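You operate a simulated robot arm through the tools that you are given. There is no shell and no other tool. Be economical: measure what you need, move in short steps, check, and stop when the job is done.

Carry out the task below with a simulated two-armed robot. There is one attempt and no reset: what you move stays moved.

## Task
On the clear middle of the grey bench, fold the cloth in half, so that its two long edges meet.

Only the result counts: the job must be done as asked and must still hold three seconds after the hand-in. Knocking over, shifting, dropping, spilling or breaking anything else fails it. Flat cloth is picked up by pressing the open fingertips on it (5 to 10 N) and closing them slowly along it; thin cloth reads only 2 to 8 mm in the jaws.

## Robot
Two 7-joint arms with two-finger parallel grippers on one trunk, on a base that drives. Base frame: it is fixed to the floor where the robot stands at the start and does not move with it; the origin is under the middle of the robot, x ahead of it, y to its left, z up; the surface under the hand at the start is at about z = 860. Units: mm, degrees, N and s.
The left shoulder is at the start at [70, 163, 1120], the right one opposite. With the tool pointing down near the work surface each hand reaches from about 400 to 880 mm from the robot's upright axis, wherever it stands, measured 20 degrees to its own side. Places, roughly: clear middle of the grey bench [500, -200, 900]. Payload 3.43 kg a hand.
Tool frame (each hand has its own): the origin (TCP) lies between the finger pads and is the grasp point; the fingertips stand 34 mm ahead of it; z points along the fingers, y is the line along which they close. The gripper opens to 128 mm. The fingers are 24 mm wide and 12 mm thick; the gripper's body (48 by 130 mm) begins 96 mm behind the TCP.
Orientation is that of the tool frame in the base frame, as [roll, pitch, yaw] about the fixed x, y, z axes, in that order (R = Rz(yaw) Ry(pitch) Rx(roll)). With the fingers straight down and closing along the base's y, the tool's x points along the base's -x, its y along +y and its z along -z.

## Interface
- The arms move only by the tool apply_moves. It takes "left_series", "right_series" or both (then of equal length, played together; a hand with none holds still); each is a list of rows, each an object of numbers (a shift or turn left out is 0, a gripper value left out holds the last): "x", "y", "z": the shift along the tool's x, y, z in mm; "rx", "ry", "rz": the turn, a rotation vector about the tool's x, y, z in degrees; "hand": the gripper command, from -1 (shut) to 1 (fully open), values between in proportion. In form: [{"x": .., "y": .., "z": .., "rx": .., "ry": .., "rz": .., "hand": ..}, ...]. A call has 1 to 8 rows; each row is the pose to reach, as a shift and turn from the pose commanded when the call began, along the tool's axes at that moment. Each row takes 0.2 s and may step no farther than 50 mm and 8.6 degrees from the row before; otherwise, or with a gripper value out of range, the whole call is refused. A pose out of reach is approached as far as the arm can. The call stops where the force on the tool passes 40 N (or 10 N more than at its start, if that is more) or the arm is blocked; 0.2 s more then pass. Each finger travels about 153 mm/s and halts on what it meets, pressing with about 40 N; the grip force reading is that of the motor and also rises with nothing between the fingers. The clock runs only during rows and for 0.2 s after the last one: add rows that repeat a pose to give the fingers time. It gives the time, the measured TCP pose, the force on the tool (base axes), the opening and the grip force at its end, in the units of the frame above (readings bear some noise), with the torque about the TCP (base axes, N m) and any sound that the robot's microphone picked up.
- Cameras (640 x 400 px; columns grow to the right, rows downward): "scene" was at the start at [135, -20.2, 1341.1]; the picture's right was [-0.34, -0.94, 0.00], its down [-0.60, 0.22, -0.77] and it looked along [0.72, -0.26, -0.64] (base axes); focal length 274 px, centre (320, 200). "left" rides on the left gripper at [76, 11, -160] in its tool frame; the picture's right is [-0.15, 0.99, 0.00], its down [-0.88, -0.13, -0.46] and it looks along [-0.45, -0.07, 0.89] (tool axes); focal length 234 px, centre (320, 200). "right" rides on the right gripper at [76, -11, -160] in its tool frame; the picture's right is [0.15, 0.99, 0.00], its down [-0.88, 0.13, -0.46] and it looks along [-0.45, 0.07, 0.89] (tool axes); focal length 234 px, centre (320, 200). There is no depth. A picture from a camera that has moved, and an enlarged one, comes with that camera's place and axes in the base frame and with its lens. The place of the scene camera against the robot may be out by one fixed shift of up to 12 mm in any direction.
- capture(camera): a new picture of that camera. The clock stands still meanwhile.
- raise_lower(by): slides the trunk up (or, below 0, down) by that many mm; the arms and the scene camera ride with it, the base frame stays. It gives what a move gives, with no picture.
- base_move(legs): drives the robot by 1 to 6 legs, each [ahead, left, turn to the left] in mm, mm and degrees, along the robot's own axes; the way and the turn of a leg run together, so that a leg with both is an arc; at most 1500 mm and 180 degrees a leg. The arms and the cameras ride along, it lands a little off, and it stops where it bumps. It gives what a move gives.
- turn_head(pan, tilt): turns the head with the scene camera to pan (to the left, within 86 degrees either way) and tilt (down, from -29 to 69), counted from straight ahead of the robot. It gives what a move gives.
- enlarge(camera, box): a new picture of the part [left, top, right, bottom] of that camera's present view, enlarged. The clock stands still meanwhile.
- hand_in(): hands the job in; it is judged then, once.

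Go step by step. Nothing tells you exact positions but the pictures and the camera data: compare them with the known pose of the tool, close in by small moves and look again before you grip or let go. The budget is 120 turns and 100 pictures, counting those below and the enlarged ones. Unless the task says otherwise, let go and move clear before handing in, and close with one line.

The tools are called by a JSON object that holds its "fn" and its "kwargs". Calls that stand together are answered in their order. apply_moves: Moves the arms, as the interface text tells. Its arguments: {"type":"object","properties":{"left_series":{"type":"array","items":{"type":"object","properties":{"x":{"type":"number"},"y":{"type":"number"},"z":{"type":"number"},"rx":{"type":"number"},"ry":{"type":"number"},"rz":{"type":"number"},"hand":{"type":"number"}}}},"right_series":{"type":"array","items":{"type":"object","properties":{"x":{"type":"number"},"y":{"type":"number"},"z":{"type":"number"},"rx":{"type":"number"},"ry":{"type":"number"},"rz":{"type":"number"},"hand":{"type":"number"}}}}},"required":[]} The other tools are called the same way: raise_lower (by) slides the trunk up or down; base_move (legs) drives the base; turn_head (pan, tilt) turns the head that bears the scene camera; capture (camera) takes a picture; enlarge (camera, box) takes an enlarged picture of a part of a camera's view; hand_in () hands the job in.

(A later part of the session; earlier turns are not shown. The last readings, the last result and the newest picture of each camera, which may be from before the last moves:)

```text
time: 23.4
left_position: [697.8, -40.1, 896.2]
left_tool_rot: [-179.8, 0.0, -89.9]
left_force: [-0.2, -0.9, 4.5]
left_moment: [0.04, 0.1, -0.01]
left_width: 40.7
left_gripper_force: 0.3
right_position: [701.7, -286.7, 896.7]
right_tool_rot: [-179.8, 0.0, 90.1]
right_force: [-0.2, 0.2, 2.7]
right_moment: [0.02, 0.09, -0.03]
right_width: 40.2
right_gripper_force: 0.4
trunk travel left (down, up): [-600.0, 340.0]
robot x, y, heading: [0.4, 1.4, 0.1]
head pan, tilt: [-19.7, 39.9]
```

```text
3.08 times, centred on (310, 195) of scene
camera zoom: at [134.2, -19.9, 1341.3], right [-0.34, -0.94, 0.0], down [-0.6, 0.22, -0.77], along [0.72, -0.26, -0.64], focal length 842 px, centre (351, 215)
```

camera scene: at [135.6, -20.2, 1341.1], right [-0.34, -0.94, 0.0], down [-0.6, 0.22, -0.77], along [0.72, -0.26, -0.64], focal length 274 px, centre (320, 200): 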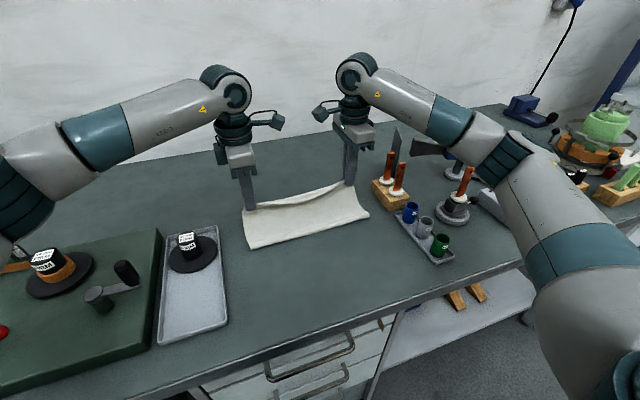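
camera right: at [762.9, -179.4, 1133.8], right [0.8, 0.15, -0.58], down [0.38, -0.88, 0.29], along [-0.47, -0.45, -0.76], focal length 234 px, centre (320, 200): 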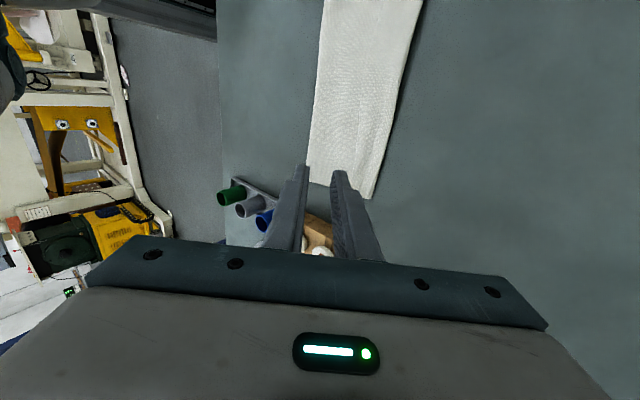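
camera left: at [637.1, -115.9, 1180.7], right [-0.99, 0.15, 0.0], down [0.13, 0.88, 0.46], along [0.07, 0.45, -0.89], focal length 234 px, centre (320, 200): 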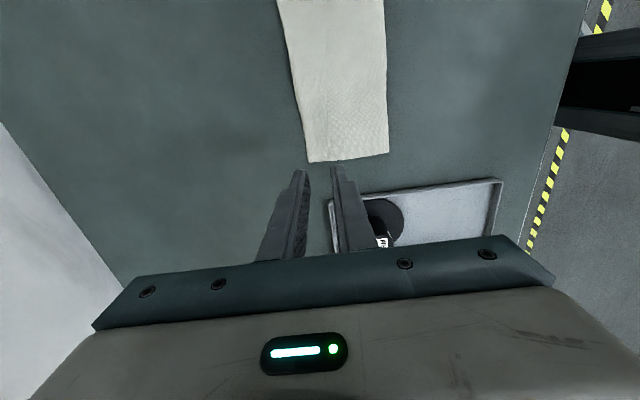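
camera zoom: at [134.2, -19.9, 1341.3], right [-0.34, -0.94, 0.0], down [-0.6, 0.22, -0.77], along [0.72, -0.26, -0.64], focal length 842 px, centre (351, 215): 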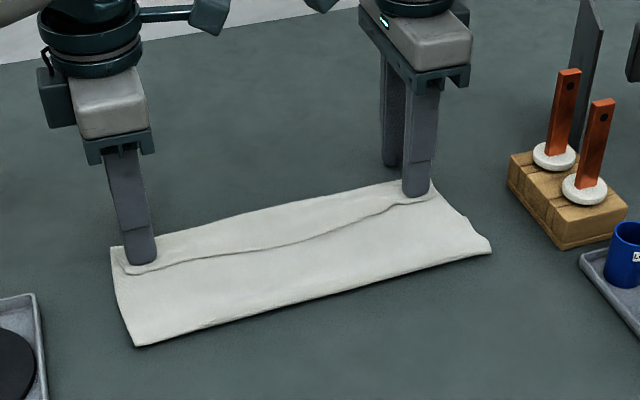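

The sweep dragged the upper layer along; the bottom far edge is now near x≈634 and the top fold at x≈698, with the flap still on top. I'll lift clear, look again, and then unroll the flap by pressing closed fingers at its free edge and opening them.

{"fn": "apply_moves", "kwargs": {"left_series": [{"z": -15}, {"z": -50}, {"z": -90, "hand": -1}, {"z": -100}], "right_series": [{"z": -15}, {"z": -50}, {"z": -90, "hand": -1}, {"z": -100}]}}

{"fn": "enlarge", "kwargs": {"camera": "right", "box": [180, 0, 420, 200]}}

{"fn": "enlarge", "kwargs": {"camera": "left", "box": [220, 0, 460, 200]}}

{"fn": "enlarge", "kwargs": {"camera": "scene", "box": [230, 150, 390, 250]}}

```text
time: 24.4
left_position: [698.8, -40.2, 996.0]
left_tool_rot: [-180.0, -0.1, -90.0]
left_force: [0.1, 0.5, 0.6]
left_moment: [-0.01, 0.01, 0.03]
left_width: 0.0
left_gripper_force: 33.4
right_position: [703.1, -288.8, 996.6]
right_tool_rot: [-179.8, -0.1, 90.0]
right_force: [0.7, 0.3, -0.3]
right_moment: [0.01, 0.03, 0.02]
right_width: 0.0
right_gripper_force: 33.3
trunk travel left (down, up): [-600.0, 340.0]
robot x, y, heading: [-5.6, -0.9, -0.1]
head pan, tilt: [-19.7, 39.9]
```

```text
2.00 times, centred on (300, 100) of right
camera zoom: at [692.7, -211.0, 1156.7], right [0.99, 0.15, 0.0], down [0.13, -0.88, 0.46], along [0.06, -0.45, -0.89], focal length 468 px, centre (360, 400)
```

zoom: 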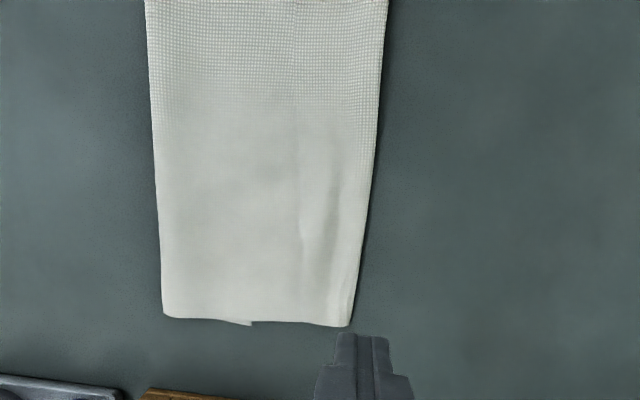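

```text
2.00 times, centred on (340, 100) of left
camera zoom: at [686.2, -115.8, 1156.9], right [-0.99, 0.15, 0.0], down [0.13, 0.88, 0.46], along [0.07, 0.45, -0.89], focal length 468 px, centre (280, 400)
```

zoom: 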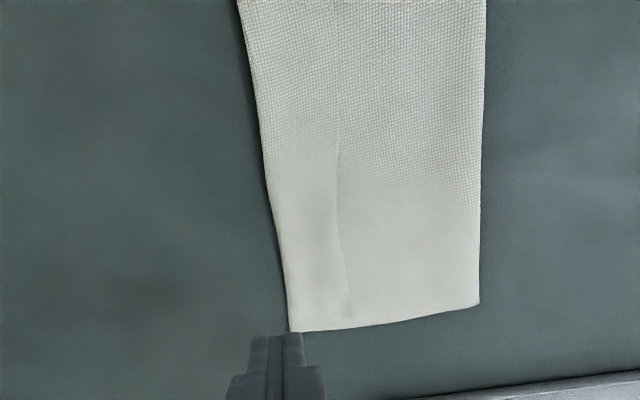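

```text
4.00 times, centred on (310, 200) of scene
camera zoom: at [135.3, -20.2, 1341.0], right [-0.34, -0.94, 0.0], down [-0.6, 0.22, -0.77], along [0.72, -0.26, -0.64], focal length 1095 px, centre (360, 200)
```

zoom: 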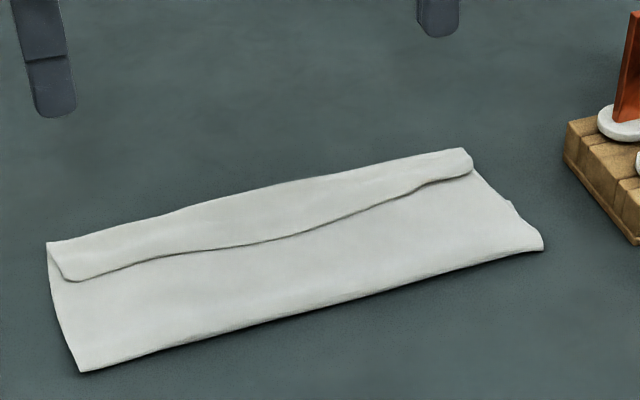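

I read the flap's free edge at x≈668 at the right hand and x≈657 at the left. I'll lower closed fingers onto those spots.

{"fn": "apply_moves", "kwargs": {"left_series": [{"y": 42, "z": 0}, {"y": 42, "z": 40}, {"y": 42, "z": 80}, {"y": 42, "z": 94}, {"y": 42, "z": 97}, {"y": 42, "z": 98.5}], "right_series": [{"y": -35, "z": 0}, {"y": -35, "z": 40}, {"y": -35, "z": 80}, {"y": -35, "z": 94}, {"y": -35, "z": 97}, {"y": -35, "z": 98.5}]}}

{"fn": "enlarge", "kwargs": {"camera": "right", "box": [220, 60, 420, 220]}}

{"fn": "enlarge", "kwargs": {"camera": "left", "box": [220, 60, 420, 220]}}

```text
time: 25.8
left_position: [656.3, -39.4, 897.4]
left_tool_rot: [-180.0, 0.0, -90.0]
left_force: [0.7, 0.3, -0.6]
left_moment: [0.01, -0.02, 0.01]
left_width: 0.2
left_gripper_force: 32.9
right_position: [669.2, -287.9, 898.6]
right_tool_rot: [-179.7, -0.1, 90.0]
right_force: [-1.4, -0.5, 0.2]
right_moment: [0.01, -0.04, -0.01]
right_width: 0.0
right_gripper_force: 32.9
trunk travel left (down, up): [-600.0, 340.0]
robot x, y, heading: [0.8, 3.6, 0.1]
head pan, tilt: [-19.7, 39.9]
```

```text
2.50 times, centred on (320, 140) of right
camera zoom: at [657.0, -210.8, 1058.4], right [0.99, 0.15, 0.0], down [0.13, -0.88, 0.46], along [0.06, -0.45, -0.89], focal length 585 px, centre (320, 350)
```

zoom: 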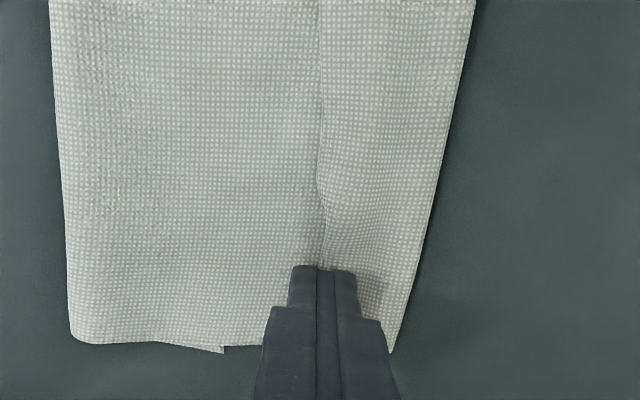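

```text
2.50 times, centred on (320, 140) of left
camera zoom: at [643.4, -115.7, 1058.4], right [-0.99, 0.15, 0.0], down [0.13, 0.88, 0.46], along [0.07, 0.45, -0.89], focal length 585 px, centre (320, 350)
```

zoom: 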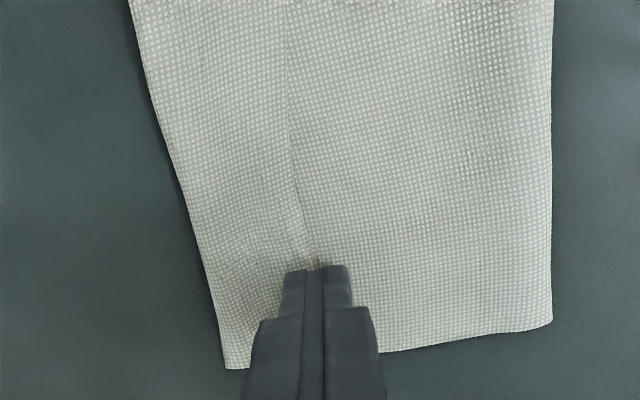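

The seam between the fingers sits right on the flap's free edge on both sides. I'll press lightly.

{"fn": "apply_moves", "kwargs": {"left_series": [{"z": 0.8}, {"z": 1.6}, {"z": 2}], "right_series": [{"z": 1}, {"z": 2}, {"z": 2.8}]}}

```text
time: 26.6
left_position: [655.8, -38.5, 896.8]
left_tool_rot: [-179.8, 0.0, -90.0]
left_force: [-0.3, 0.1, 3.9]
left_moment: [-0.02, -0.03, -0.01]
left_width: 0.0
left_gripper_force: 32.4
right_position: [667.6, -287.1, 897.1]
right_tool_rot: [-179.9, 0.0, 90.0]
right_force: [1.6, -1.1, 9.0]
right_moment: [-0.09, -0.16, 0.04]
right_width: 0.3
right_gripper_force: 33.5
trunk travel left (down, up): [-600.0, 340.0]
robot x, y, heading: [-3.0, -0.2, -0.2]
head pan, tilt: [-19.7, 39.9]
```

{"fn": "apply_moves", "kwargs": {"left_series": [{"z": 0.5, "hand": -0.9}, {"z": 0.5, "hand": -0.8}, {"z": 0.5, "hand": -0.7}, {"z": 0.6, "hand": -0.6}, {"z": 0.6, "hand": -0.5}, {"z": 0.8, "hand": -0.4}], "right_series": [{"hand": -0.9}, {"hand": -0.8}, {"hand": -0.7}, {"hand": -0.6}, {"hand": -0.5}, {"hand": -0.4}]}}

{"fn": "enlarge", "kwargs": {"camera": "right", "box": [180, 40, 460, 240]}}

{"fn": "enlarge", "kwargs": {"camera": "left", "box": [180, 40, 460, 240]}}

```text
time: 28.0
left_position: [655.2, -38.6, 895.5]
left_tool_rot: [-179.7, -0.1, -89.9]
left_force: [2.5, -0.1, 10.8]
left_moment: [0.04, 0.0, 0.06]
left_width: 35.5
left_gripper_force: 0.1
right_position: [667.4, -287.8, 897.5]
right_tool_rot: [-179.9, 0.1, 90.0]
right_force: [-1.3, -0.2, 9.1]
right_moment: [-0.01, -0.21, 0.0]
right_width: 37.1
right_gripper_force: 0.0
trunk travel left (down, up): [-600.0, 340.0]
robot x, y, heading: [1.1, -4.9, -0.0]
head pan, tilt: [-19.7, 39.9]
```

```text
2.00 times, centred on (320, 140) of right
camera zoom: at [655.6, -210.2, 1056.9], right [0.99, 0.15, 0.0], down [0.13, -0.88, 0.46], along [0.07, -0.45, -0.89], focal length 468 px, centre (320, 320)
```

zoom: 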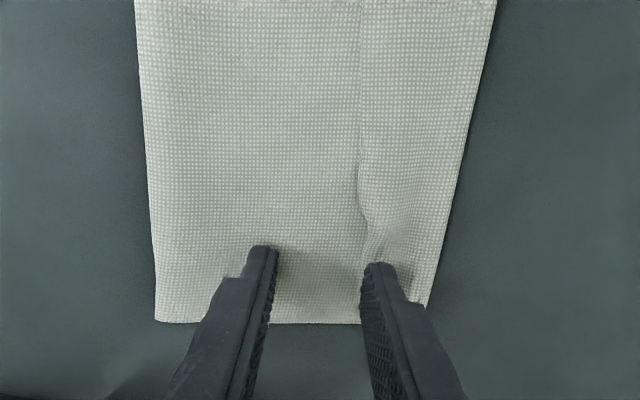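

```text
2.00 times, centred on (320, 140) of left
camera zoom: at [642.2, -115.0, 1057.2], right [-0.99, 0.15, 0.0], down [0.13, 0.88, 0.46], along [0.07, 0.45, -0.89], focal length 468 px, centre (320, 320)
```

zoom: 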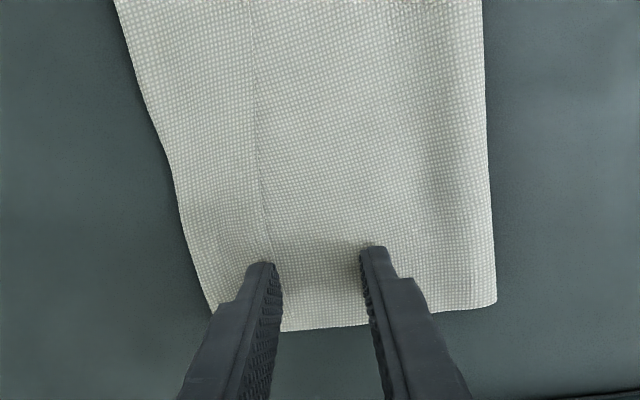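

On the left the flap is unrolling; on the right only the far finger is loaded, so everything drags. I'll keep opening the left, while on the right I lift, close, tilt slightly so the near finger anchors, and reset on the free edge (x≈686).

{"fn": "apply_moves", "kwargs": {"left_series": [{"hand": -0.3}, {"hand": -0.2}, {"hand": -0.1}, {"hand": 0.0}, {"hand": 0.1}, {"hand": 0.2}, {"hand": 0.3}], "right_series": [{"z": -8}, {"z": -12, "hand": -1}, {"y": 19, "z": -12, "rx": -3.5}, {"y": 19, "z": -12, "rx": -3.5}, {"y": 19, "z": -8, "rx": -3.5}, {"y": 19, "z": -5, "rx": -3.5}, {"y": 19, "z": -2, "rx": -3.5}]}}

{"fn": "enlarge", "kwargs": {"camera": "right", "box": [180, 40, 460, 240]}}

{"fn": "enlarge", "kwargs": {"camera": "left", "box": [180, 40, 460, 240]}}

```text
time: 29.6
left_position: [654.2, -39.6, 897.0]
left_tool_rot: [-179.9, 0.0, -90.0]
left_force: [4.2, 0.6, 24.4]
left_moment: [0.09, 0.32, 0.01]
left_width: 76.4
left_gripper_force: 0.0
right_position: [684.9, -288.6, 898.0]
right_tool_rot: [176.5, 0.1, 89.9]
right_force: [0.2, 0.2, 0.6]
right_moment: [0.03, 0.0, -0.02]
right_width: 0.0
right_gripper_force: 33.0
trunk travel left (down, up): [-600.0, 340.0]
robot x, y, heading: [-1.8, -1.7, 0.1]
head pan, tilt: [-19.7, 39.9]
```

```text
2.00 times, centred on (320, 140) of right
camera zoom: at [665.1, -210.9, 1057.5], right [0.99, 0.15, 0.06], down [0.1, -0.88, 0.46], along [0.12, -0.45, -0.88], focal length 468 px, centre (320, 320)
```

zoom: 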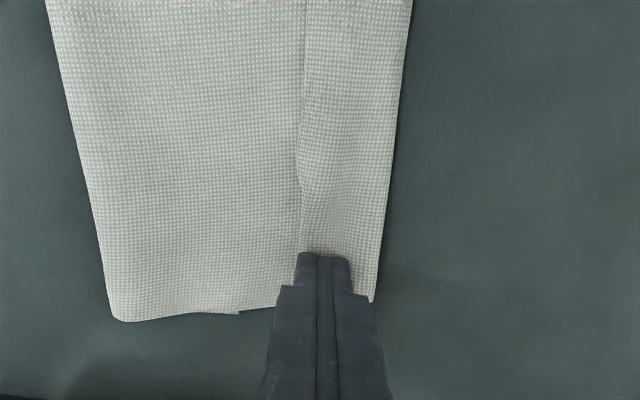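

```text
2.00 times, centred on (320, 140) of left
camera zoom: at [642.3, -115.4, 1057.0], right [-0.99, 0.15, 0.0], down [0.13, 0.88, 0.46], along [0.07, 0.45, -0.89], focal length 468 px, centre (320, 320)
```

zoom: 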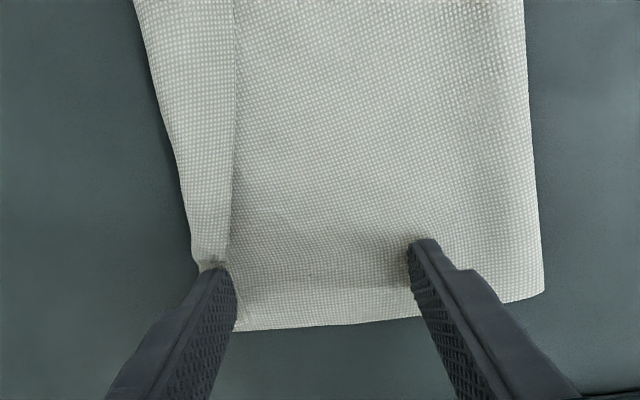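

The left is progressing well; I'll finish opening it. The right seam must shift about 8 mm nearer to sit on the free edge; then I press.

{"fn": "apply_moves", "kwargs": {"left_series": [{"z": -1.2, "hand": 0.4}, {"z": -1.2, "hand": 0.5}, {"z": -1.2, "hand": 0.6}, {"z": -1.2, "hand": 0.7}, {"z": -1.2, "hand": 0.8}, {"z": -1.2, "hand": 0.8}], "right_series": [{"z": -5}, {"y": -8, "z": -5}, {"y": -8, "z": -1}, {"y": -8, "z": 1}, {"y": -8, "z": 2}, {"y": -8, "z": 2.5}]}}

{"fn": "enlarge", "kwargs": {"camera": "left", "box": [140, 20, 500, 240]}}

{"fn": "enlarge", "kwargs": {"camera": "right", "box": [180, 40, 460, 240]}}

```text
time: 31.0
left_position: [652.9, -40.1, 895.0]
left_tool_rot: [179.9, 0.0, -90.0]
left_force: [1.7, -0.2, 7.7]
left_moment: [0.03, 0.44, 0.01]
left_width: 114.5
left_gripper_force: 0.1
right_position: [677.9, -288.5, 896.2]
right_tool_rot: [176.5, 0.0, 90.0]
right_force: [-1.5, -2.0, 11.8]
right_moment: [-0.01, -0.06, 0.02]
right_width: 0.0
right_gripper_force: 33.0
trunk travel left (down, up): [-600.0, 340.0]
robot x, y, heading: [-1.6, -3.6, 0.1]
head pan, tilt: [-19.7, 39.9]
```

```text
1.78 times, centred on (320, 130) of left
camera zoom: at [642.2, -115.3, 1057.1], right [-0.99, 0.15, 0.0], down [0.13, 0.88, 0.46], along [0.07, 0.45, -0.89], focal length 416 px, centre (320, 324)
```

zoom: 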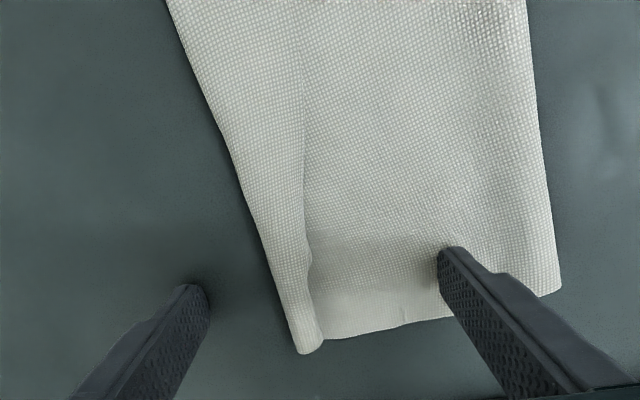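

```text
2.00 times, centred on (320, 140) of right
camera zoom: at [657.0, -210.9, 1055.4], right [0.99, 0.15, 0.06], down [0.1, -0.88, 0.46], along [0.12, -0.45, -0.88], focal length 468 px, centre (320, 320)
```

zoom: 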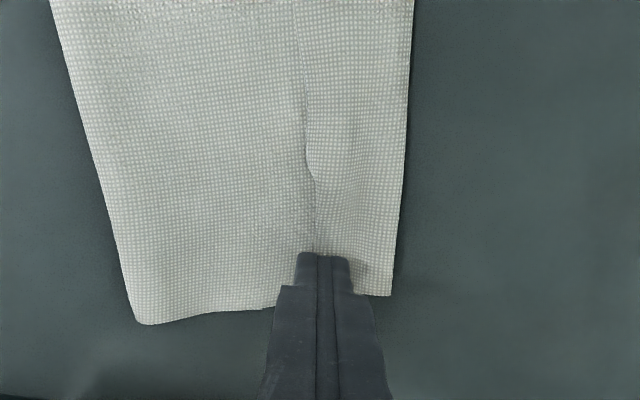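

Spreading only skews the cloth, so the clean route is to unfold it: pinch the rolled far side with both hands, carry it back open, and regrip the edge properly. I'll lift, set small openings and place the fingers on the roll.

{"fn": "apply_moves", "kwargs": {"left_series": [{"z": -15}, {"z": -30, "hand": -0.7}, {"y": -8, "z": -30}, {"y": -8, "z": -30}, {"y": -8, "z": -15}, {"y": -8, "z": -4}], "right_series": [{"z": -15}, {"z": -30, "rx": 3.5, "hand": -0.7}, {"y": 16, "z": -30, "rx": 3.5}, {"y": 16, "z": -30, "rx": 3.5}, {"y": 16, "z": -15, "rx": 3.5}, {"y": 16, "z": -4, "rx": 3.5}]}}

{"fn": "enlarge", "kwargs": {"camera": "left", "box": [180, 40, 460, 240]}}

{"fn": "enlarge", "kwargs": {"camera": "right", "box": [180, 40, 460, 240]}}

```text
time: 32.4
left_position: [664.2, -39.2, 899.0]
left_tool_rot: [-180.0, -0.1, -90.0]
left_force: [-0.6, -0.3, 0.1]
left_moment: [0.0, -0.02, -0.01]
left_width: 19.2
left_gripper_force: 0.0
right_position: [695.7, -288.3, 898.8]
right_tool_rot: [-179.8, -0.1, 89.9]
right_force: [-0.7, 0.2, 0.4]
right_moment: [-0.01, -0.02, 0.03]
right_width: 19.4
right_gripper_force: 0.2
trunk travel left (down, up): [-600.0, 340.0]
robot x, y, heading: [1.7, -2.3, 0.1]
head pan, tilt: [-19.7, 39.9]
```

```text
2.00 times, centred on (320, 140) of left
camera zoom: at [651.7, -115.1, 1060.3], right [-0.99, 0.15, 0.0], down [0.13, 0.88, 0.46], along [0.07, 0.45, -0.89], focal length 468 px, centre (320, 320)
```

zoom: 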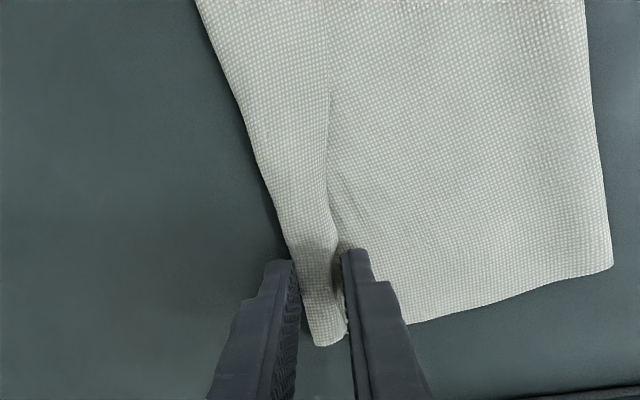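

```text
2.00 times, centred on (320, 140) of right
camera zoom: at [684.5, -211.1, 1059.7], right [0.99, 0.15, 0.0], down [0.13, -0.88, 0.46], along [0.06, -0.45, -0.89], focal length 468 px, centre (320, 320)
```

zoom: 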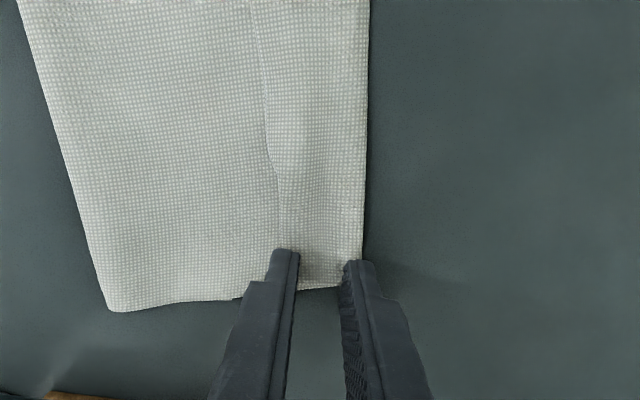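

Both hands straddle the roll nicely. I'll lower to contact and close on it.

{"fn": "apply_moves", "kwargs": {"left_series": [{"z": 2}, {"z": 3.5}, {"z": 4}, {"z": 4.3}], "right_series": [{"z": 1.5}, {"z": 2.5}, {"z": 3}, {"z": 3.3}]}}

{"fn": "apply_moves", "kwargs": {"left_series": [{"hand": -0.76}, {"hand": -0.82}, {"hand": -0.88}, {"hand": -0.94}, {"hand": -1}, {"hand": -1}, {"hand": -1}], "right_series": [{"hand": -0.76}, {"hand": -0.82}, {"hand": -0.88}, {"hand": -0.94}, {"hand": -1}, {"hand": -1}, {"hand": -1}]}}

{"fn": "enlarge", "kwargs": {"camera": "left", "box": [180, 40, 460, 240]}}

{"fn": "enlarge", "kwargs": {"camera": "right", "box": [180, 40, 460, 240]}}

```text
time: 33.4
left_position: [662.7, -37.8, 896.0]
left_tool_rot: [-180.0, 0.1, -90.0]
left_force: [-0.7, -0.4, 0.4]
left_moment: [0.0, 0.0, 0.0]
left_width: 19.1
left_gripper_force: 0.0
right_position: [695.2, -288.3, 897.3]
right_tool_rot: [-180.0, 0.0, 90.0]
right_force: [0.9, 0.2, 5.5]
right_moment: [-0.03, 0.01, 0.01]
right_width: 18.7
right_gripper_force: 0.0
trunk travel left (down, up): [-600.0, 340.0]
robot x, y, heading: [1.7, -0.2, -0.0]
head pan, tilt: [-19.7, 39.9]
```

```text
time: 35.0
left_position: [663.1, -38.6, 897.0]
left_tool_rot: [-180.0, 0.1, -89.9]
left_force: [0.6, -0.3, 0.4]
left_moment: [-0.01, 0.02, -0.02]
left_width: 2.1
left_gripper_force: 36.9
right_position: [694.1, -289.1, 897.7]
right_tool_rot: [-179.8, 0.1, 89.9]
right_force: [-1.2, -0.2, 8.7]
right_moment: [0.01, 0.07, 0.02]
right_width: 2.2
right_gripper_force: 36.9
trunk travel left (down, up): [-600.0, 340.0]
robot x, y, heading: [-2.3, 2.7, 0.1]
head pan, tilt: [-19.7, 39.9]
```

```text
2.00 times, centred on (320, 140) of left
camera zoom: at [651.1, -115.0, 1057.0], right [-0.99, 0.15, 0.0], down [0.13, 0.88, 0.46], along [0.07, 0.45, -0.89], focal length 468 px, centre (320, 320)
```

zoom: 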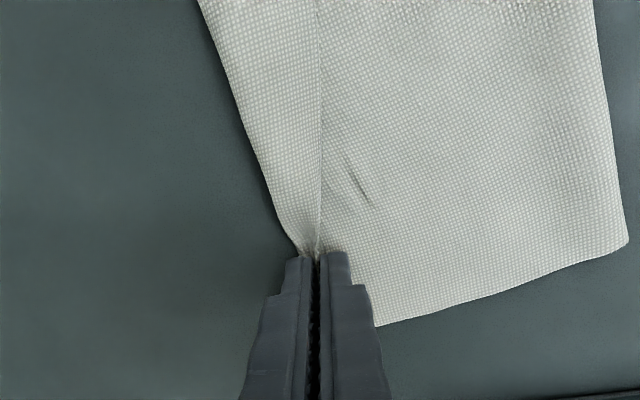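

```text
2.00 times, centred on (320, 140) of right
camera zoom: at [683.2, -210.7, 1056.8], right [0.99, 0.15, 0.0], down [0.13, -0.88, 0.46], along [0.06, -0.45, -0.89], focal length 468 px, centre (320, 320)
```

zoom: 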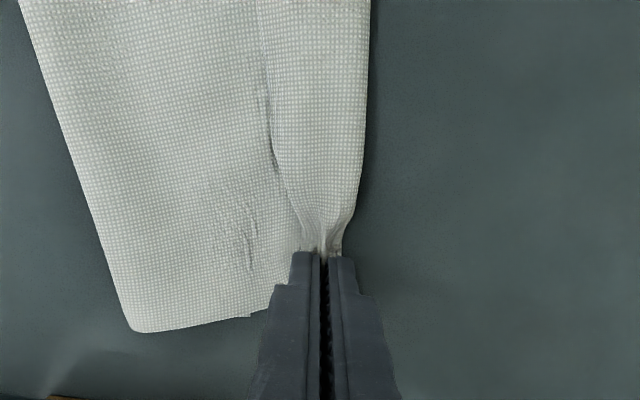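

Both hold the roll. I'll lift and carry it back toward the robot in an arc to open the cloth.

{"fn": "apply_moves", "kwargs": {"left_series": [{"z": -20}, {"y": 8, "z": -45}, {"y": 22, "z": -68}, {"y": 40, "z": -86}, {"y": 60, "z": -98}, {"y": 82, "z": -104}, {"y": 104, "z": -106}, {"y": 124, "z": -106}], "right_series": [{"z": -20}, {"y": -8, "z": -45}, {"y": -22, "z": -68}, {"y": -40, "z": -86}, {"y": -60, "z": -98}, {"y": -82, "z": -104}, {"y": -104, "z": -106}, {"y": -124, "z": -106}]}}

{"fn": "capture", "kwargs": {"camera": "scene"}}

```text
time: 36.8
left_position: [539.0, -38.7, 1001.3]
left_tool_rot: [-180.0, 0.0, -90.0]
left_force: [0.9, -0.6, -0.5]
left_moment: [0.01, -0.03, 0.02]
left_width: 1.9
left_gripper_force: 36.7
right_position: [569.7, -287.4, 1003.0]
right_tool_rot: [-179.8, 0.0, 90.0]
right_force: [0.0, 0.0, 0.1]
right_moment: [0.01, -0.05, 0.02]
right_width: 1.9
right_gripper_force: 36.7
trunk travel left (down, up): [-600.0, 340.0]
robot x, y, heading: [-0.6, 2.5, -0.3]
head pan, tilt: [-19.7, 39.9]
```

```text
45 pictures are left
camera scene: at [134.2, -20.3, 1341.2], right [-0.34, -0.94, 0.0], down [-0.6, 0.22, -0.77], along [0.72, -0.26, -0.64], focal length 274 px, centre (320, 200)
```

scene: 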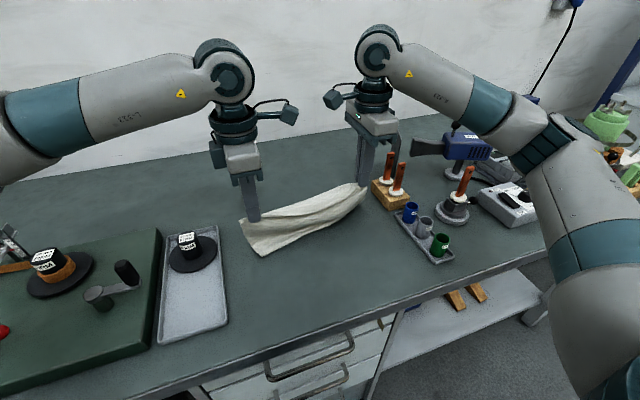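

{"fn": "apply_moves", "kwargs": {"left_series": [{"y": 20, "z": 2}, {"y": 40, "z": 8}, {"y": 60, "z": 18}, {"y": 78, "z": 32}, {"y": 94, "z": 48}, {"y": 106, "z": 64}, {"y": 116, "z": 80}, {"y": 122, "z": 92}], "right_series": [{"y": -20, "z": 2}, {"y": -40, "z": 8}, {"y": -60, "z": 18}, {"y": -78, "z": 32}, {"y": -94, "z": 48}, {"y": -106, "z": 64}, {"y": -116, "z": 80}, {"y": -122, "z": 92}]}}

{"fn": "capture", "kwargs": {"camera": "scene"}}

{"fn": "capture", "kwargs": {"camera": "right"}}

{"fn": "capture", "kwargs": {"camera": "left"}}

```text
time: 38.6
left_position: [416.9, -39.4, 908.8]
left_tool_rot: [-179.9, -0.1, -90.0]
left_force: [-0.1, 0.0, 0.7]
left_moment: [-0.03, -0.01, -0.03]
left_width: 1.9
left_gripper_force: 36.7
right_position: [448.9, -288.5, 912.2]
right_tool_rot: [-179.8, 0.0, 90.0]
right_force: [-0.8, -0.4, 0.2]
right_moment: [-0.02, 0.02, -0.01]
right_width: 2.0
right_gripper_force: 36.3
trunk travel left (down, up): [-600.0, 340.0]
robot x, y, heading: [1.4, -0.7, 0.2]
head pan, tilt: [-19.7, 39.9]
```

```text
44 pictures are left
camera scene: at [135.1, -20.3, 1341.2], right [-0.34, -0.94, 0.0], down [-0.6, 0.22, -0.77], along [0.72, -0.26, -0.64], focal length 274 px, centre (320, 200)
```

scene: 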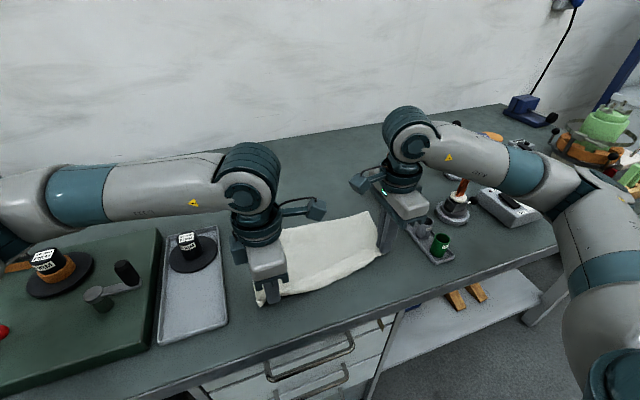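

```text
43 pictures are left
camera right: at [438.2, -211.3, 1071.0], right [0.99, 0.15, 0.0], down [0.13, -0.88, 0.46], along [0.06, -0.45, -0.89], focal length 234 px, centre (320, 200)
```

right: 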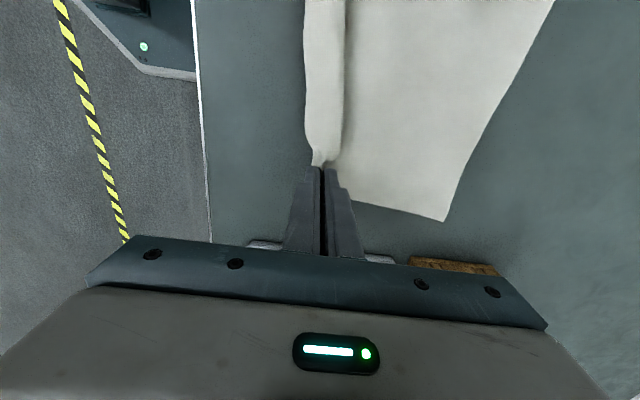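

```text
42 pictures are left
camera left: at [405.6, -115.8, 1070.4], right [-0.99, 0.15, 0.0], down [0.13, 0.88, 0.46], along [0.07, 0.45, -0.89], focal length 234 px, centre (320, 200)
```

left: 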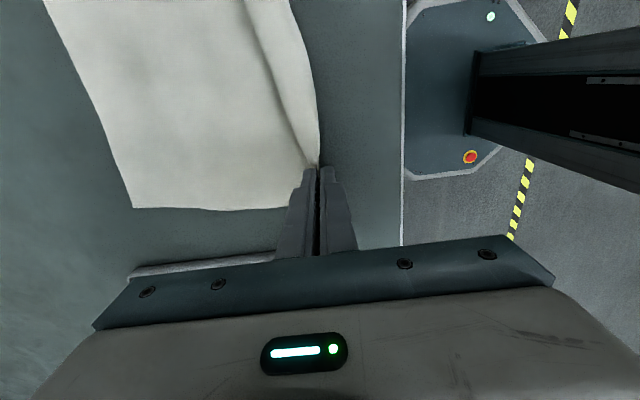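

The cloth is mostly open, but the right side still has slack (far right corner at x≈585). I'll draw both hands nearer at low height, then release and look.

{"fn": "apply_moves", "kwargs": {"left_series": [{"y": 4, "z": 3}, {"y": 8, "z": 5}, {"y": 12, "z": 5}, {"y": 16, "z": 6}, {"y": 16, "z": 8}, {"y": 16, "z": 8}], "right_series": [{"y": -12, "z": 3}, {"y": -24, "z": 5}, {"y": -36, "z": 5}, {"y": -46, "z": 6}, {"y": -52, "z": 8}, {"y": -52, "z": 10}]}}

{"fn": "apply_moves", "kwargs": {"left_series": [{"z": 2, "hand": -0.9}, {"z": 2, "hand": -0.7}, {"z": 2, "hand": -0.5}, {"z": -10, "hand": -0.4}, {"z": -50}, {"z": -100}, {"z": -130}], "right_series": [{"z": 2, "hand": -0.9}, {"z": 2, "hand": -0.7}, {"z": 2, "hand": -0.5}, {"z": -10, "hand": -0.4}, {"z": -50}, {"z": -100}, {"z": -130}]}}

{"fn": "capture", "kwargs": {"camera": "scene"}}

{"fn": "capture", "kwargs": {"camera": "right"}}

{"fn": "capture", "kwargs": {"camera": "left"}}

```text
time: 40.0
left_position: [401.7, -40.3, 901.2]
left_tool_rot: [-180.0, 0.0, -90.0]
left_force: [-0.1, -0.2, -0.2]
left_moment: [0.02, -0.01, -0.01]
left_width: 2.1
left_gripper_force: 37.1
right_position: [396.9, -289.3, 900.7]
right_tool_rot: [-179.9, 0.1, 89.9]
right_force: [-1.0, -0.4, 0.1]
right_moment: [0.02, -0.01, 0.03]
right_width: 2.1
right_gripper_force: 36.3
trunk travel left (down, up): [-600.0, 340.0]
robot x, y, heading: [-0.7, 2.8, -0.3]
head pan, tilt: [-19.7, 39.9]
```

```text
time: 41.6
left_position: [401.2, -39.1, 1031.9]
left_tool_rot: [-180.0, 0.1, -90.0]
left_force: [0.4, 0.8, 0.1]
left_moment: [-0.01, 0.02, -0.01]
left_width: 38.5
left_gripper_force: 0.0
right_position: [397.6, -287.0, 1031.8]
right_tool_rot: [-179.7, 0.0, 90.0]
right_force: [-0.8, 0.3, -0.9]
right_moment: [-0.02, -0.02, -0.03]
right_width: 38.4
right_gripper_force: 0.0
trunk travel left (down, up): [-600.0, 340.0]
robot x, y, heading: [2.7, -1.4, -0.1]
head pan, tilt: [-19.7, 39.9]
```

```text
41 pictures are left
camera scene: at [134.5, -20.1, 1341.0], right [-0.34, -0.94, 0.0], down [-0.6, 0.22, -0.77], along [0.72, -0.26, -0.64], focal length 274 px, centre (320, 200)
```

scene: 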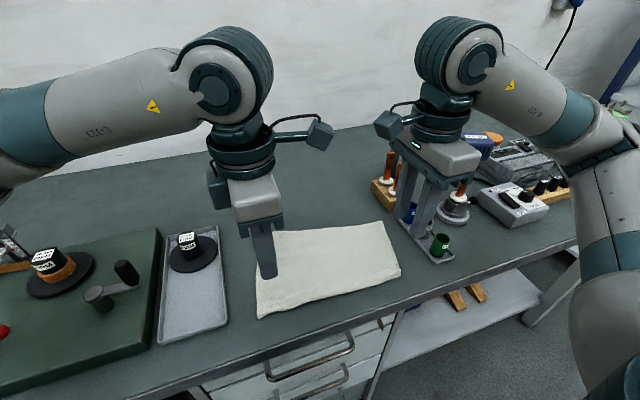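

```text
40 pictures are left
camera right: at [386.4, -210.2, 1191.0], right [0.99, 0.15, 0.0], down [0.13, -0.88, 0.46], along [0.06, -0.45, -0.89], focal length 234 px, centre (320, 200)
```

right: 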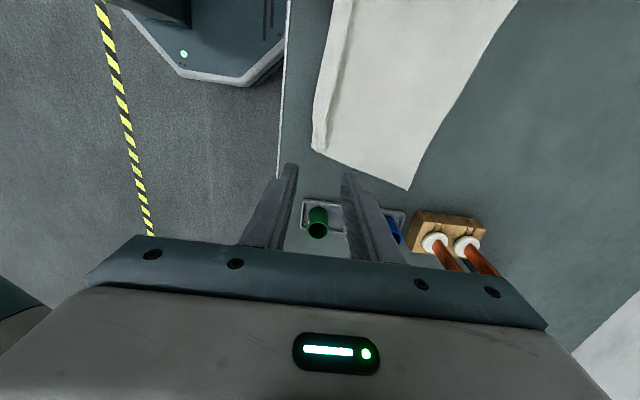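

```text
39 pictures are left
camera left: at [389.5, -115.5, 1192.6], right [-0.99, 0.15, 0.0], down [0.13, 0.88, 0.46], along [0.07, 0.45, -0.89], focal length 234 px, centre (320, 200)
```

left: 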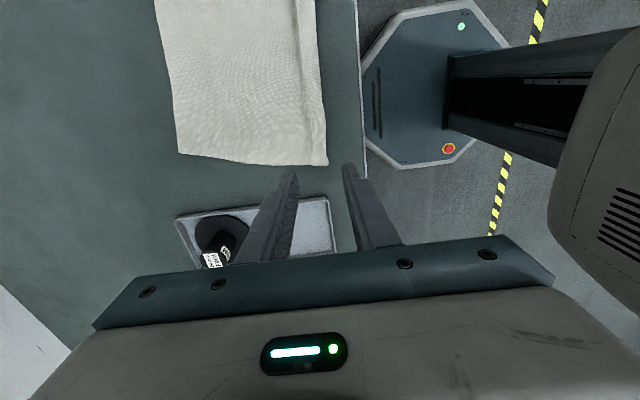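

The left half is flat, but the right near edge still has a tucked strip (side only ~157 mm long). I'll zoom in on it.

{"fn": "enlarge", "kwargs": {"camera": "right", "box": [280, 0, 480, 200]}}

{"fn": "enlarge", "kwargs": {"camera": "left", "box": [150, 0, 350, 180]}}

{"fn": "enlarge", "kwargs": {"camera": "scene", "box": [300, 200, 420, 320]}}

```text
2.00 times, centred on (380, 100) of right
camera zoom: at [386.4, -210.2, 1191.0], right [0.99, 0.15, 0.0], down [0.13, -0.88, 0.46], along [0.06, -0.45, -0.89], focal length 468 px, centre (200, 400)
```

zoom: 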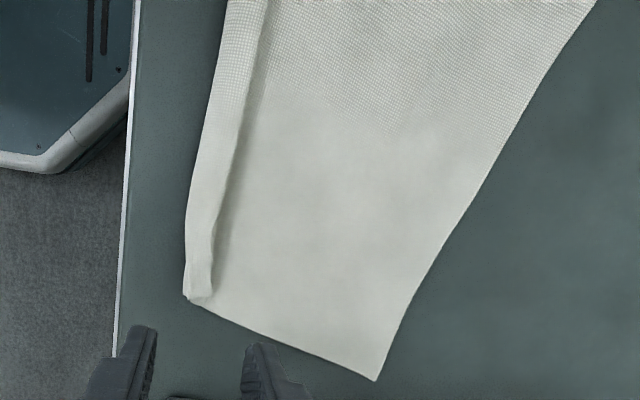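

```text
2.22 times, centred on (250, 90) of left
camera zoom: at [389.5, -115.5, 1192.6], right [-0.99, 0.15, 0.0], down [0.13, 0.88, 0.46], along [0.07, 0.45, -0.89], focal length 520 px, centre (476, 444)
```

zoom: 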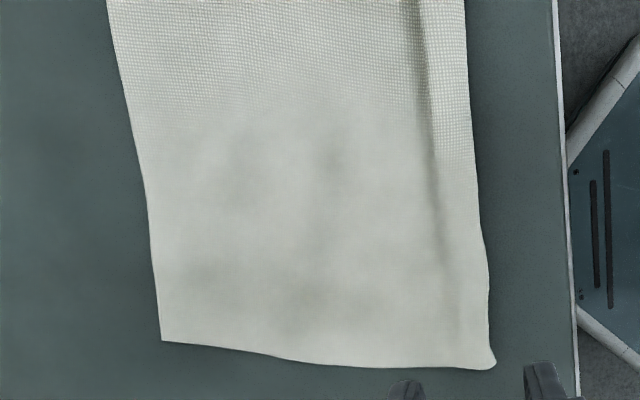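

```text
3.33 times, centred on (360, 260) of scene
camera zoom: at [134.5, -20.1, 1341.0], right [-0.34, -0.94, 0.0], down [-0.6, 0.22, -0.77], along [0.72, -0.26, -0.64], focal length 913 px, centre (187, 0)
```

zoom: 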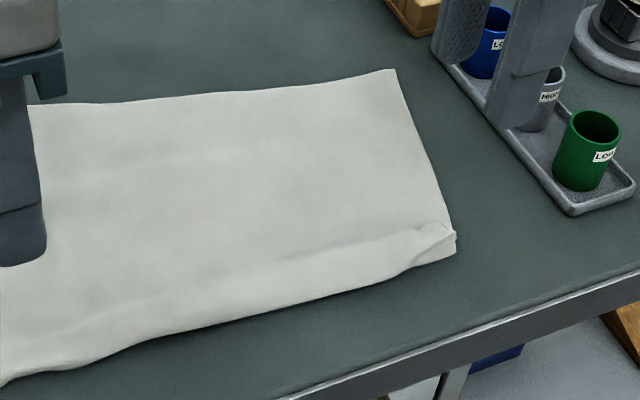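

The right side has a pleat along the near edge. I'll press closed fingertips on the two far corners and drag them outward, which should pull the pleat open and square the cloth.

{"fn": "apply_moves", "kwargs": {"left_series": [{"x": 9, "y": -45, "hand": -1}, {"x": 18, "y": -90}, {"x": 27, "y": -135, "z": 20}, {"x": 35, "y": -173, "z": 50}, {"x": 35, "y": -173, "z": 90}, {"x": 35, "y": -173, "z": 120}, {"x": 35, "y": -173, "z": 131}], "right_series": [{"x": -5, "y": 30, "hand": -1}, {"x": -10, "y": 60}, {"x": -15, "y": 90, "z": 20}, {"x": -20, "y": 122, "z": 50}, {"x": -20, "y": 122, "z": 90}, {"x": -20, "y": 122, "z": 120}, {"x": -20, "y": 122, "z": 131}]}}

{"fn": "apply_moves", "kwargs": {"left_series": [{"z": 2}, {"z": 4}, {"z": 5}, {"z": 5.5}], "right_series": [{"z": 2}, {"z": 4}, {"z": 5}, {"z": 5.5}]}}

```text
time: 43.2
left_position: [574.2, -74.7, 899.7]
left_tool_rot: [180.0, 0.0, -90.0]
left_force: [-0.2, -0.1, -0.1]
left_moment: [0.03, 0.0, -0.02]
left_width: 0.2
left_gripper_force: 32.8
right_position: [517.5, -308.2, 898.4]
right_tool_rot: [-179.9, -0.1, 90.0]
right_force: [0.2, -0.5, 0.3]
right_moment: [-0.01, -0.02, -0.03]
right_width: 0.0
right_gripper_force: 33.0
trunk travel left (down, up): [-600.0, 340.0]
robot x, y, heading: [-0.2, 5.3, 0.1]
head pan, tilt: [-19.7, 39.9]
```

```text
time: 44.2
left_position: [574.0, -74.4, 894.7]
left_tool_rot: [-179.9, 0.0, -90.0]
left_force: [1.2, -0.2, 2.6]
left_moment: [-0.01, -0.01, 0.02]
left_width: 0.1
left_gripper_force: 32.8
right_position: [517.9, -307.1, 895.5]
right_tool_rot: [-179.9, 0.0, 90.0]
right_force: [2.3, -1.4, 10.9]
right_moment: [-0.12, -0.1, -0.01]
right_width: 0.0
right_gripper_force: 32.6
trunk travel left (down, up): [-600.0, 340.0]
robot x, y, heading: [4.1, 1.7, -0.3]
head pan, tilt: [-19.7, 39.9]
```

{"fn": "apply_moves", "kwargs": {"left_series": [{"z": 0.5}, {"x": -7, "y": -2, "z": 0.5}, {"x": -14, "y": -5, "z": 0.5}, {"x": -21, "y": -7, "z": 0.5}, {"x": -28, "y": -10, "z": 0.5}, {"x": -35, "y": -12, "z": 0.5}, {"x": -42, "y": -14, "z": 0.5}, {"x": -45, "y": -15, "z": 0.5}], "right_series": [{"z": 0}, {"x": 5, "y": 11}, {"x": 10, "y": 22}, {"x": 15, "y": 33}, {"x": 20, "y": 44}, {"x": 25, "y": 55}, {"x": 30, "y": 66}, {"x": 35, "y": 75}]}}

{"fn": "capture", "kwargs": {"camera": "scene"}}

{"fn": "capture", "kwargs": {"camera": "right"}}

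{"fn": "capture", "kwargs": {"camera": "left"}}

```text
time: 46.0
left_position: [587.9, -29.6, 895.2]
left_tool_rot: [-179.9, 0.0, -90.0]
left_force: [0.1, -2.0, 3.0]
left_moment: [-0.06, 0.0, 0.01]
left_width: 0.0
left_gripper_force: 33.5
right_position: [592.3, -272.8, 894.8]
right_tool_rot: [-180.0, 0.0, 90.0]
right_force: [-3.4, 0.5, 16.4]
right_moment: [-0.01, 0.07, 0.03]
right_width: 0.0
right_gripper_force: 33.0
trunk travel left (down, up): [-600.0, 340.0]
robot x, y, heading: [-1.2, 1.3, -0.1]
head pan, tilt: [-19.7, 39.9]
```

```text
35 pictures are left
camera scene: at [132.6, -19.3, 1341.5], right [-0.34, -0.94, 0.0], down [-0.6, 0.22, -0.77], along [0.72, -0.26, -0.64], focal length 274 px, centre (320, 200)
```

scene: 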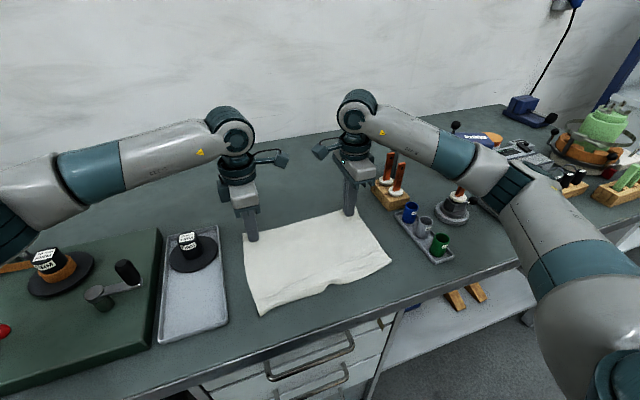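

```text
34 pictures are left
camera right: at [581.2, -195.1, 1055.2], right [0.99, 0.15, 0.0], down [0.13, -0.88, 0.46], along [0.07, -0.45, -0.89], focal length 234 px, centre (320, 200)
```

right: 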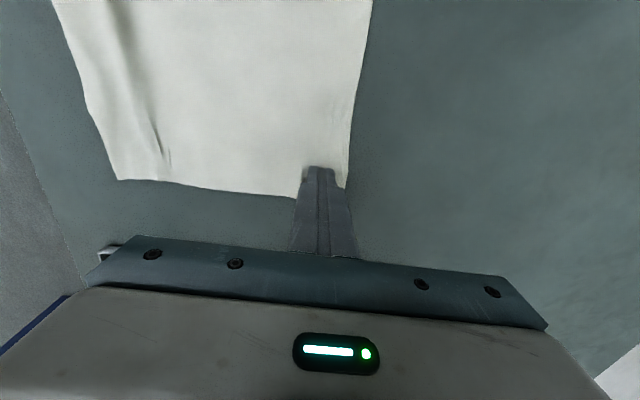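

```text
33 pictures are left
camera left: at [576.0, -105.2, 1056.5], right [-0.99, 0.15, 0.0], down [0.13, 0.88, 0.46], along [0.07, 0.45, -0.89], focal length 234 px, centre (320, 200)
```

left: 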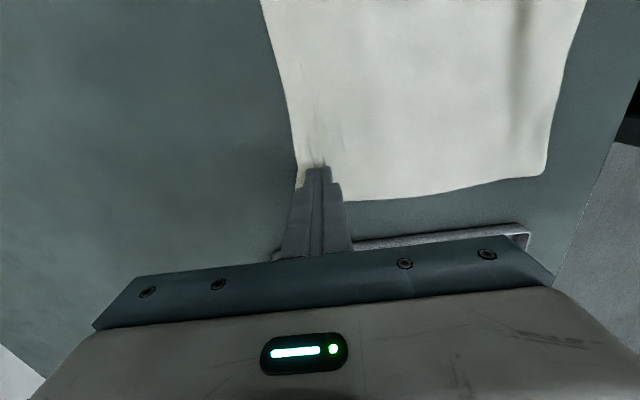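

That worked: the cloth is open and nearly square, with a small ripple left. I'll drag the far right corner a bit further, then lift off and look.

{"fn": "apply_moves", "kwargs": {"left_series": [{"z": 0.3}, {"y": -3, "z": 0.3}, {"y": -6, "z": 0.3}, {"y": -8, "z": 0.3}, {"y": -8, "z": -10}, {"y": -8, "z": -60}, {"y": -8, "z": -110}], "right_series": [{"z": -0.3}, {"x": -5, "y": 8, "z": -0.3}, {"x": -10, "y": 16, "z": -0.3}, {"x": -14, "y": 23, "z": -0.3}, {"x": -14, "y": 23, "z": -10}, {"x": -14, "y": 23, "z": -60}, {"x": -14, "y": 23, "z": -110}]}}

{"fn": "enlarge", "kwargs": {"camera": "scene", "box": [220, 180, 420, 330]}}

{"fn": "capture", "kwargs": {"camera": "right"}}

{"fn": "capture", "kwargs": {"camera": "left"}}

```text
time: 47.6
left_position: [598.3, -30.4, 1006.0]
left_tool_rot: [-180.0, 0.0, -90.1]
left_force: [-0.5, -0.2, -0.2]
left_moment: [-0.03, -0.01, 0.04]
left_width: 0.2
left_gripper_force: 32.8
right_position: [615.8, -287.5, 1004.9]
right_tool_rot: [-179.8, 0.0, 90.0]
right_force: [-0.7, 0.3, -0.2]
right_moment: [0.0, -0.01, 0.0]
right_width: 0.0
right_gripper_force: 33.1
trunk travel left (down, up): [-600.0, 340.0]
robot x, y, heading: [0.4, 3.5, -0.1]
head pan, tilt: [-19.7, 39.9]
```

```text
2.67 times, centred on (320, 255) of scene
camera zoom: at [134.0, -19.9, 1341.0], right [-0.34, -0.94, 0.0], down [-0.6, 0.22, -0.77], along [0.72, -0.26, -0.64], focal length 730 px, centre (320, 53)
```

zoom: 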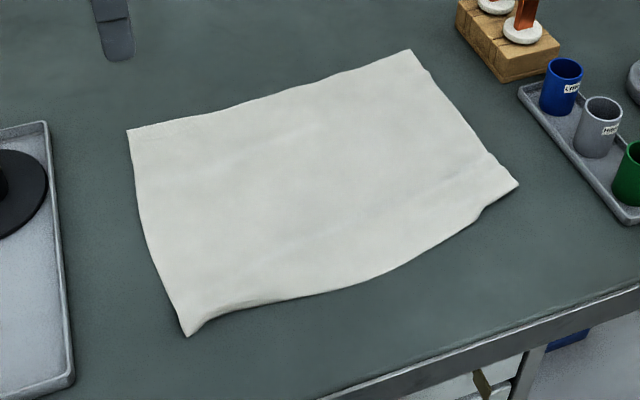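

```text
31 pictures are left
camera right: at [606.0, -211.0, 1163.9], right [0.99, 0.15, 0.0], down [0.13, -0.88, 0.46], along [0.06, -0.45, -0.89], focal length 234 px, centre (320, 200)
```

right: 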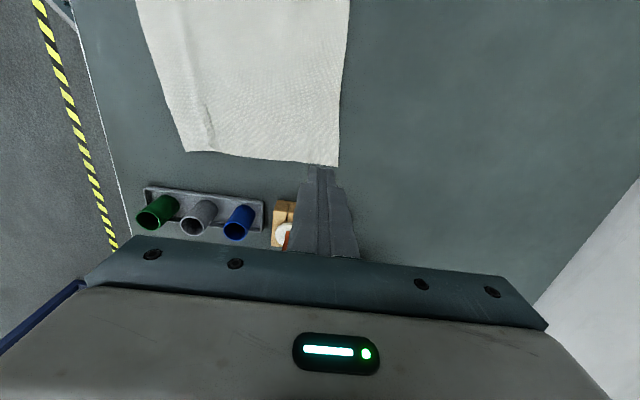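

```text
30 pictures are left
camera left: at [585.5, -105.9, 1166.6], right [-0.99, 0.15, 0.0], down [0.13, 0.88, 0.46], along [0.07, 0.45, -0.89], focal length 234 px, centre (320, 200)
```

left: 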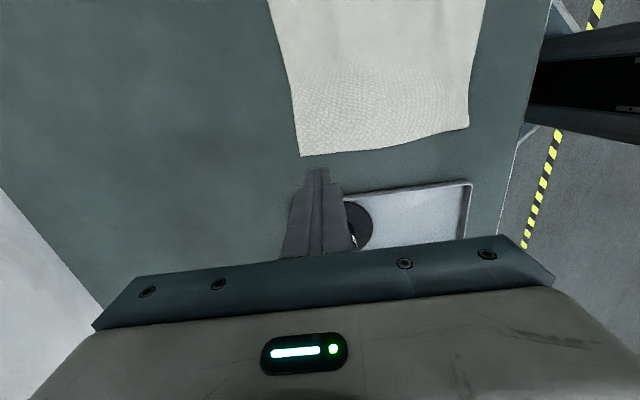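

The cloth is open again with corners about FR (643, -309), NR (441, -320), FL (626, -20) and NL (410, -25). The near edge still holds about 10–20 mm of ripple, so I'll press on the near corners and smooth them toward the robot.

{"fn": "apply_moves", "kwargs": {"left_series": [{"x": 5, "y": 42}, {"x": 9, "y": 84}, {"x": 14, "y": 126, "z": 10}, {"x": 18, "y": 166, "z": 40}, {"x": 18, "y": 166, "z": 85}, {"x": 18, "y": 166, "z": 104}, {"x": 18, "y": 166, "z": 109}], "right_series": [{"x": -3, "y": -40}, {"x": -6, "y": -80}, {"x": -9, "y": -118, "z": 10}, {"x": -10, "y": -154, "z": 40}, {"x": -10, "y": -154, "z": 85}, {"x": -10, "y": -154, "z": 104}, {"x": -10, "y": -154, "z": 108}]}}

{"fn": "apply_moves", "kwargs": {"left_series": [{"z": 1.5}, {"z": 2.5}, {"z": 2.5}], "right_series": [{"z": 1.5}, {"z": 2.5}, {"z": 2.5}]}}

```text
refused: row 4 steps farther than a row can; nothing moved
```

```text
time: 48.4
left_position: [598.7, -30.1, 1002.3]
left_tool_rot: [-180.0, 0.0, -90.0]
left_force: [0.3, -0.3, -0.1]
left_moment: [0.0, 0.01, -0.03]
left_width: 0.3
left_gripper_force: 33.0
right_position: [617.8, -286.9, 999.7]
right_tool_rot: [-179.8, 0.0, 90.0]
right_force: [-1.3, 0.3, 0.6]
right_moment: [0.0, 0.0, 0.01]
right_width: 0.1
right_gripper_force: 33.1
trunk travel left (down, up): [-600.0, 340.0]
robot x, y, heading: [-1.3, -2.7, 0.1]
head pan, tilt: [-19.7, 39.9]
```

{"fn": "apply_moves", "kwargs": {"left_series": [{"x": 5, "y": 42}, {"x": 9, "y": 84}, {"x": 14, "y": 126, "z": 5}, {"x": 18, "y": 166, "z": 25}, {"x": 18, "y": 166, "z": 65}, {"x": 18, "y": 166, "z": 95}, {"x": 18, "y": 166, "z": 104}, {"x": 18, "y": 166, "z": 106.5}], "right_series": [{"x": -3, "y": -40}, {"x": -6, "y": -80}, {"x": -9, "y": -118, "z": 5}, {"x": -10, "y": -154, "z": 25}, {"x": -10, "y": -154, "z": 65}, {"x": -10, "y": -154, "z": 92}, {"x": -10, "y": -154, "z": 102}, {"x": -10, "y": -154, "z": 104.5}]}}

```text
time: 50.2
left_position: [432.3, -47.2, 895.7]
left_tool_rot: [-179.9, 0.0, -90.0]
left_force: [1.2, -0.1, 6.3]
left_moment: [0.01, -0.06, 0.0]
left_width: 0.0
left_gripper_force: 33.4
right_position: [462.7, -297.5, 896.8]
right_tool_rot: [-179.9, 0.1, 90.0]
right_force: [0.5, 0.1, 0.9]
right_moment: [-0.01, -0.02, -0.02]
right_width: 0.0
right_gripper_force: 32.9
trunk travel left (down, up): [-600.0, 340.0]
robot x, y, heading: [2.1, -3.1, 0.0]
head pan, tilt: [-19.7, 39.9]
```

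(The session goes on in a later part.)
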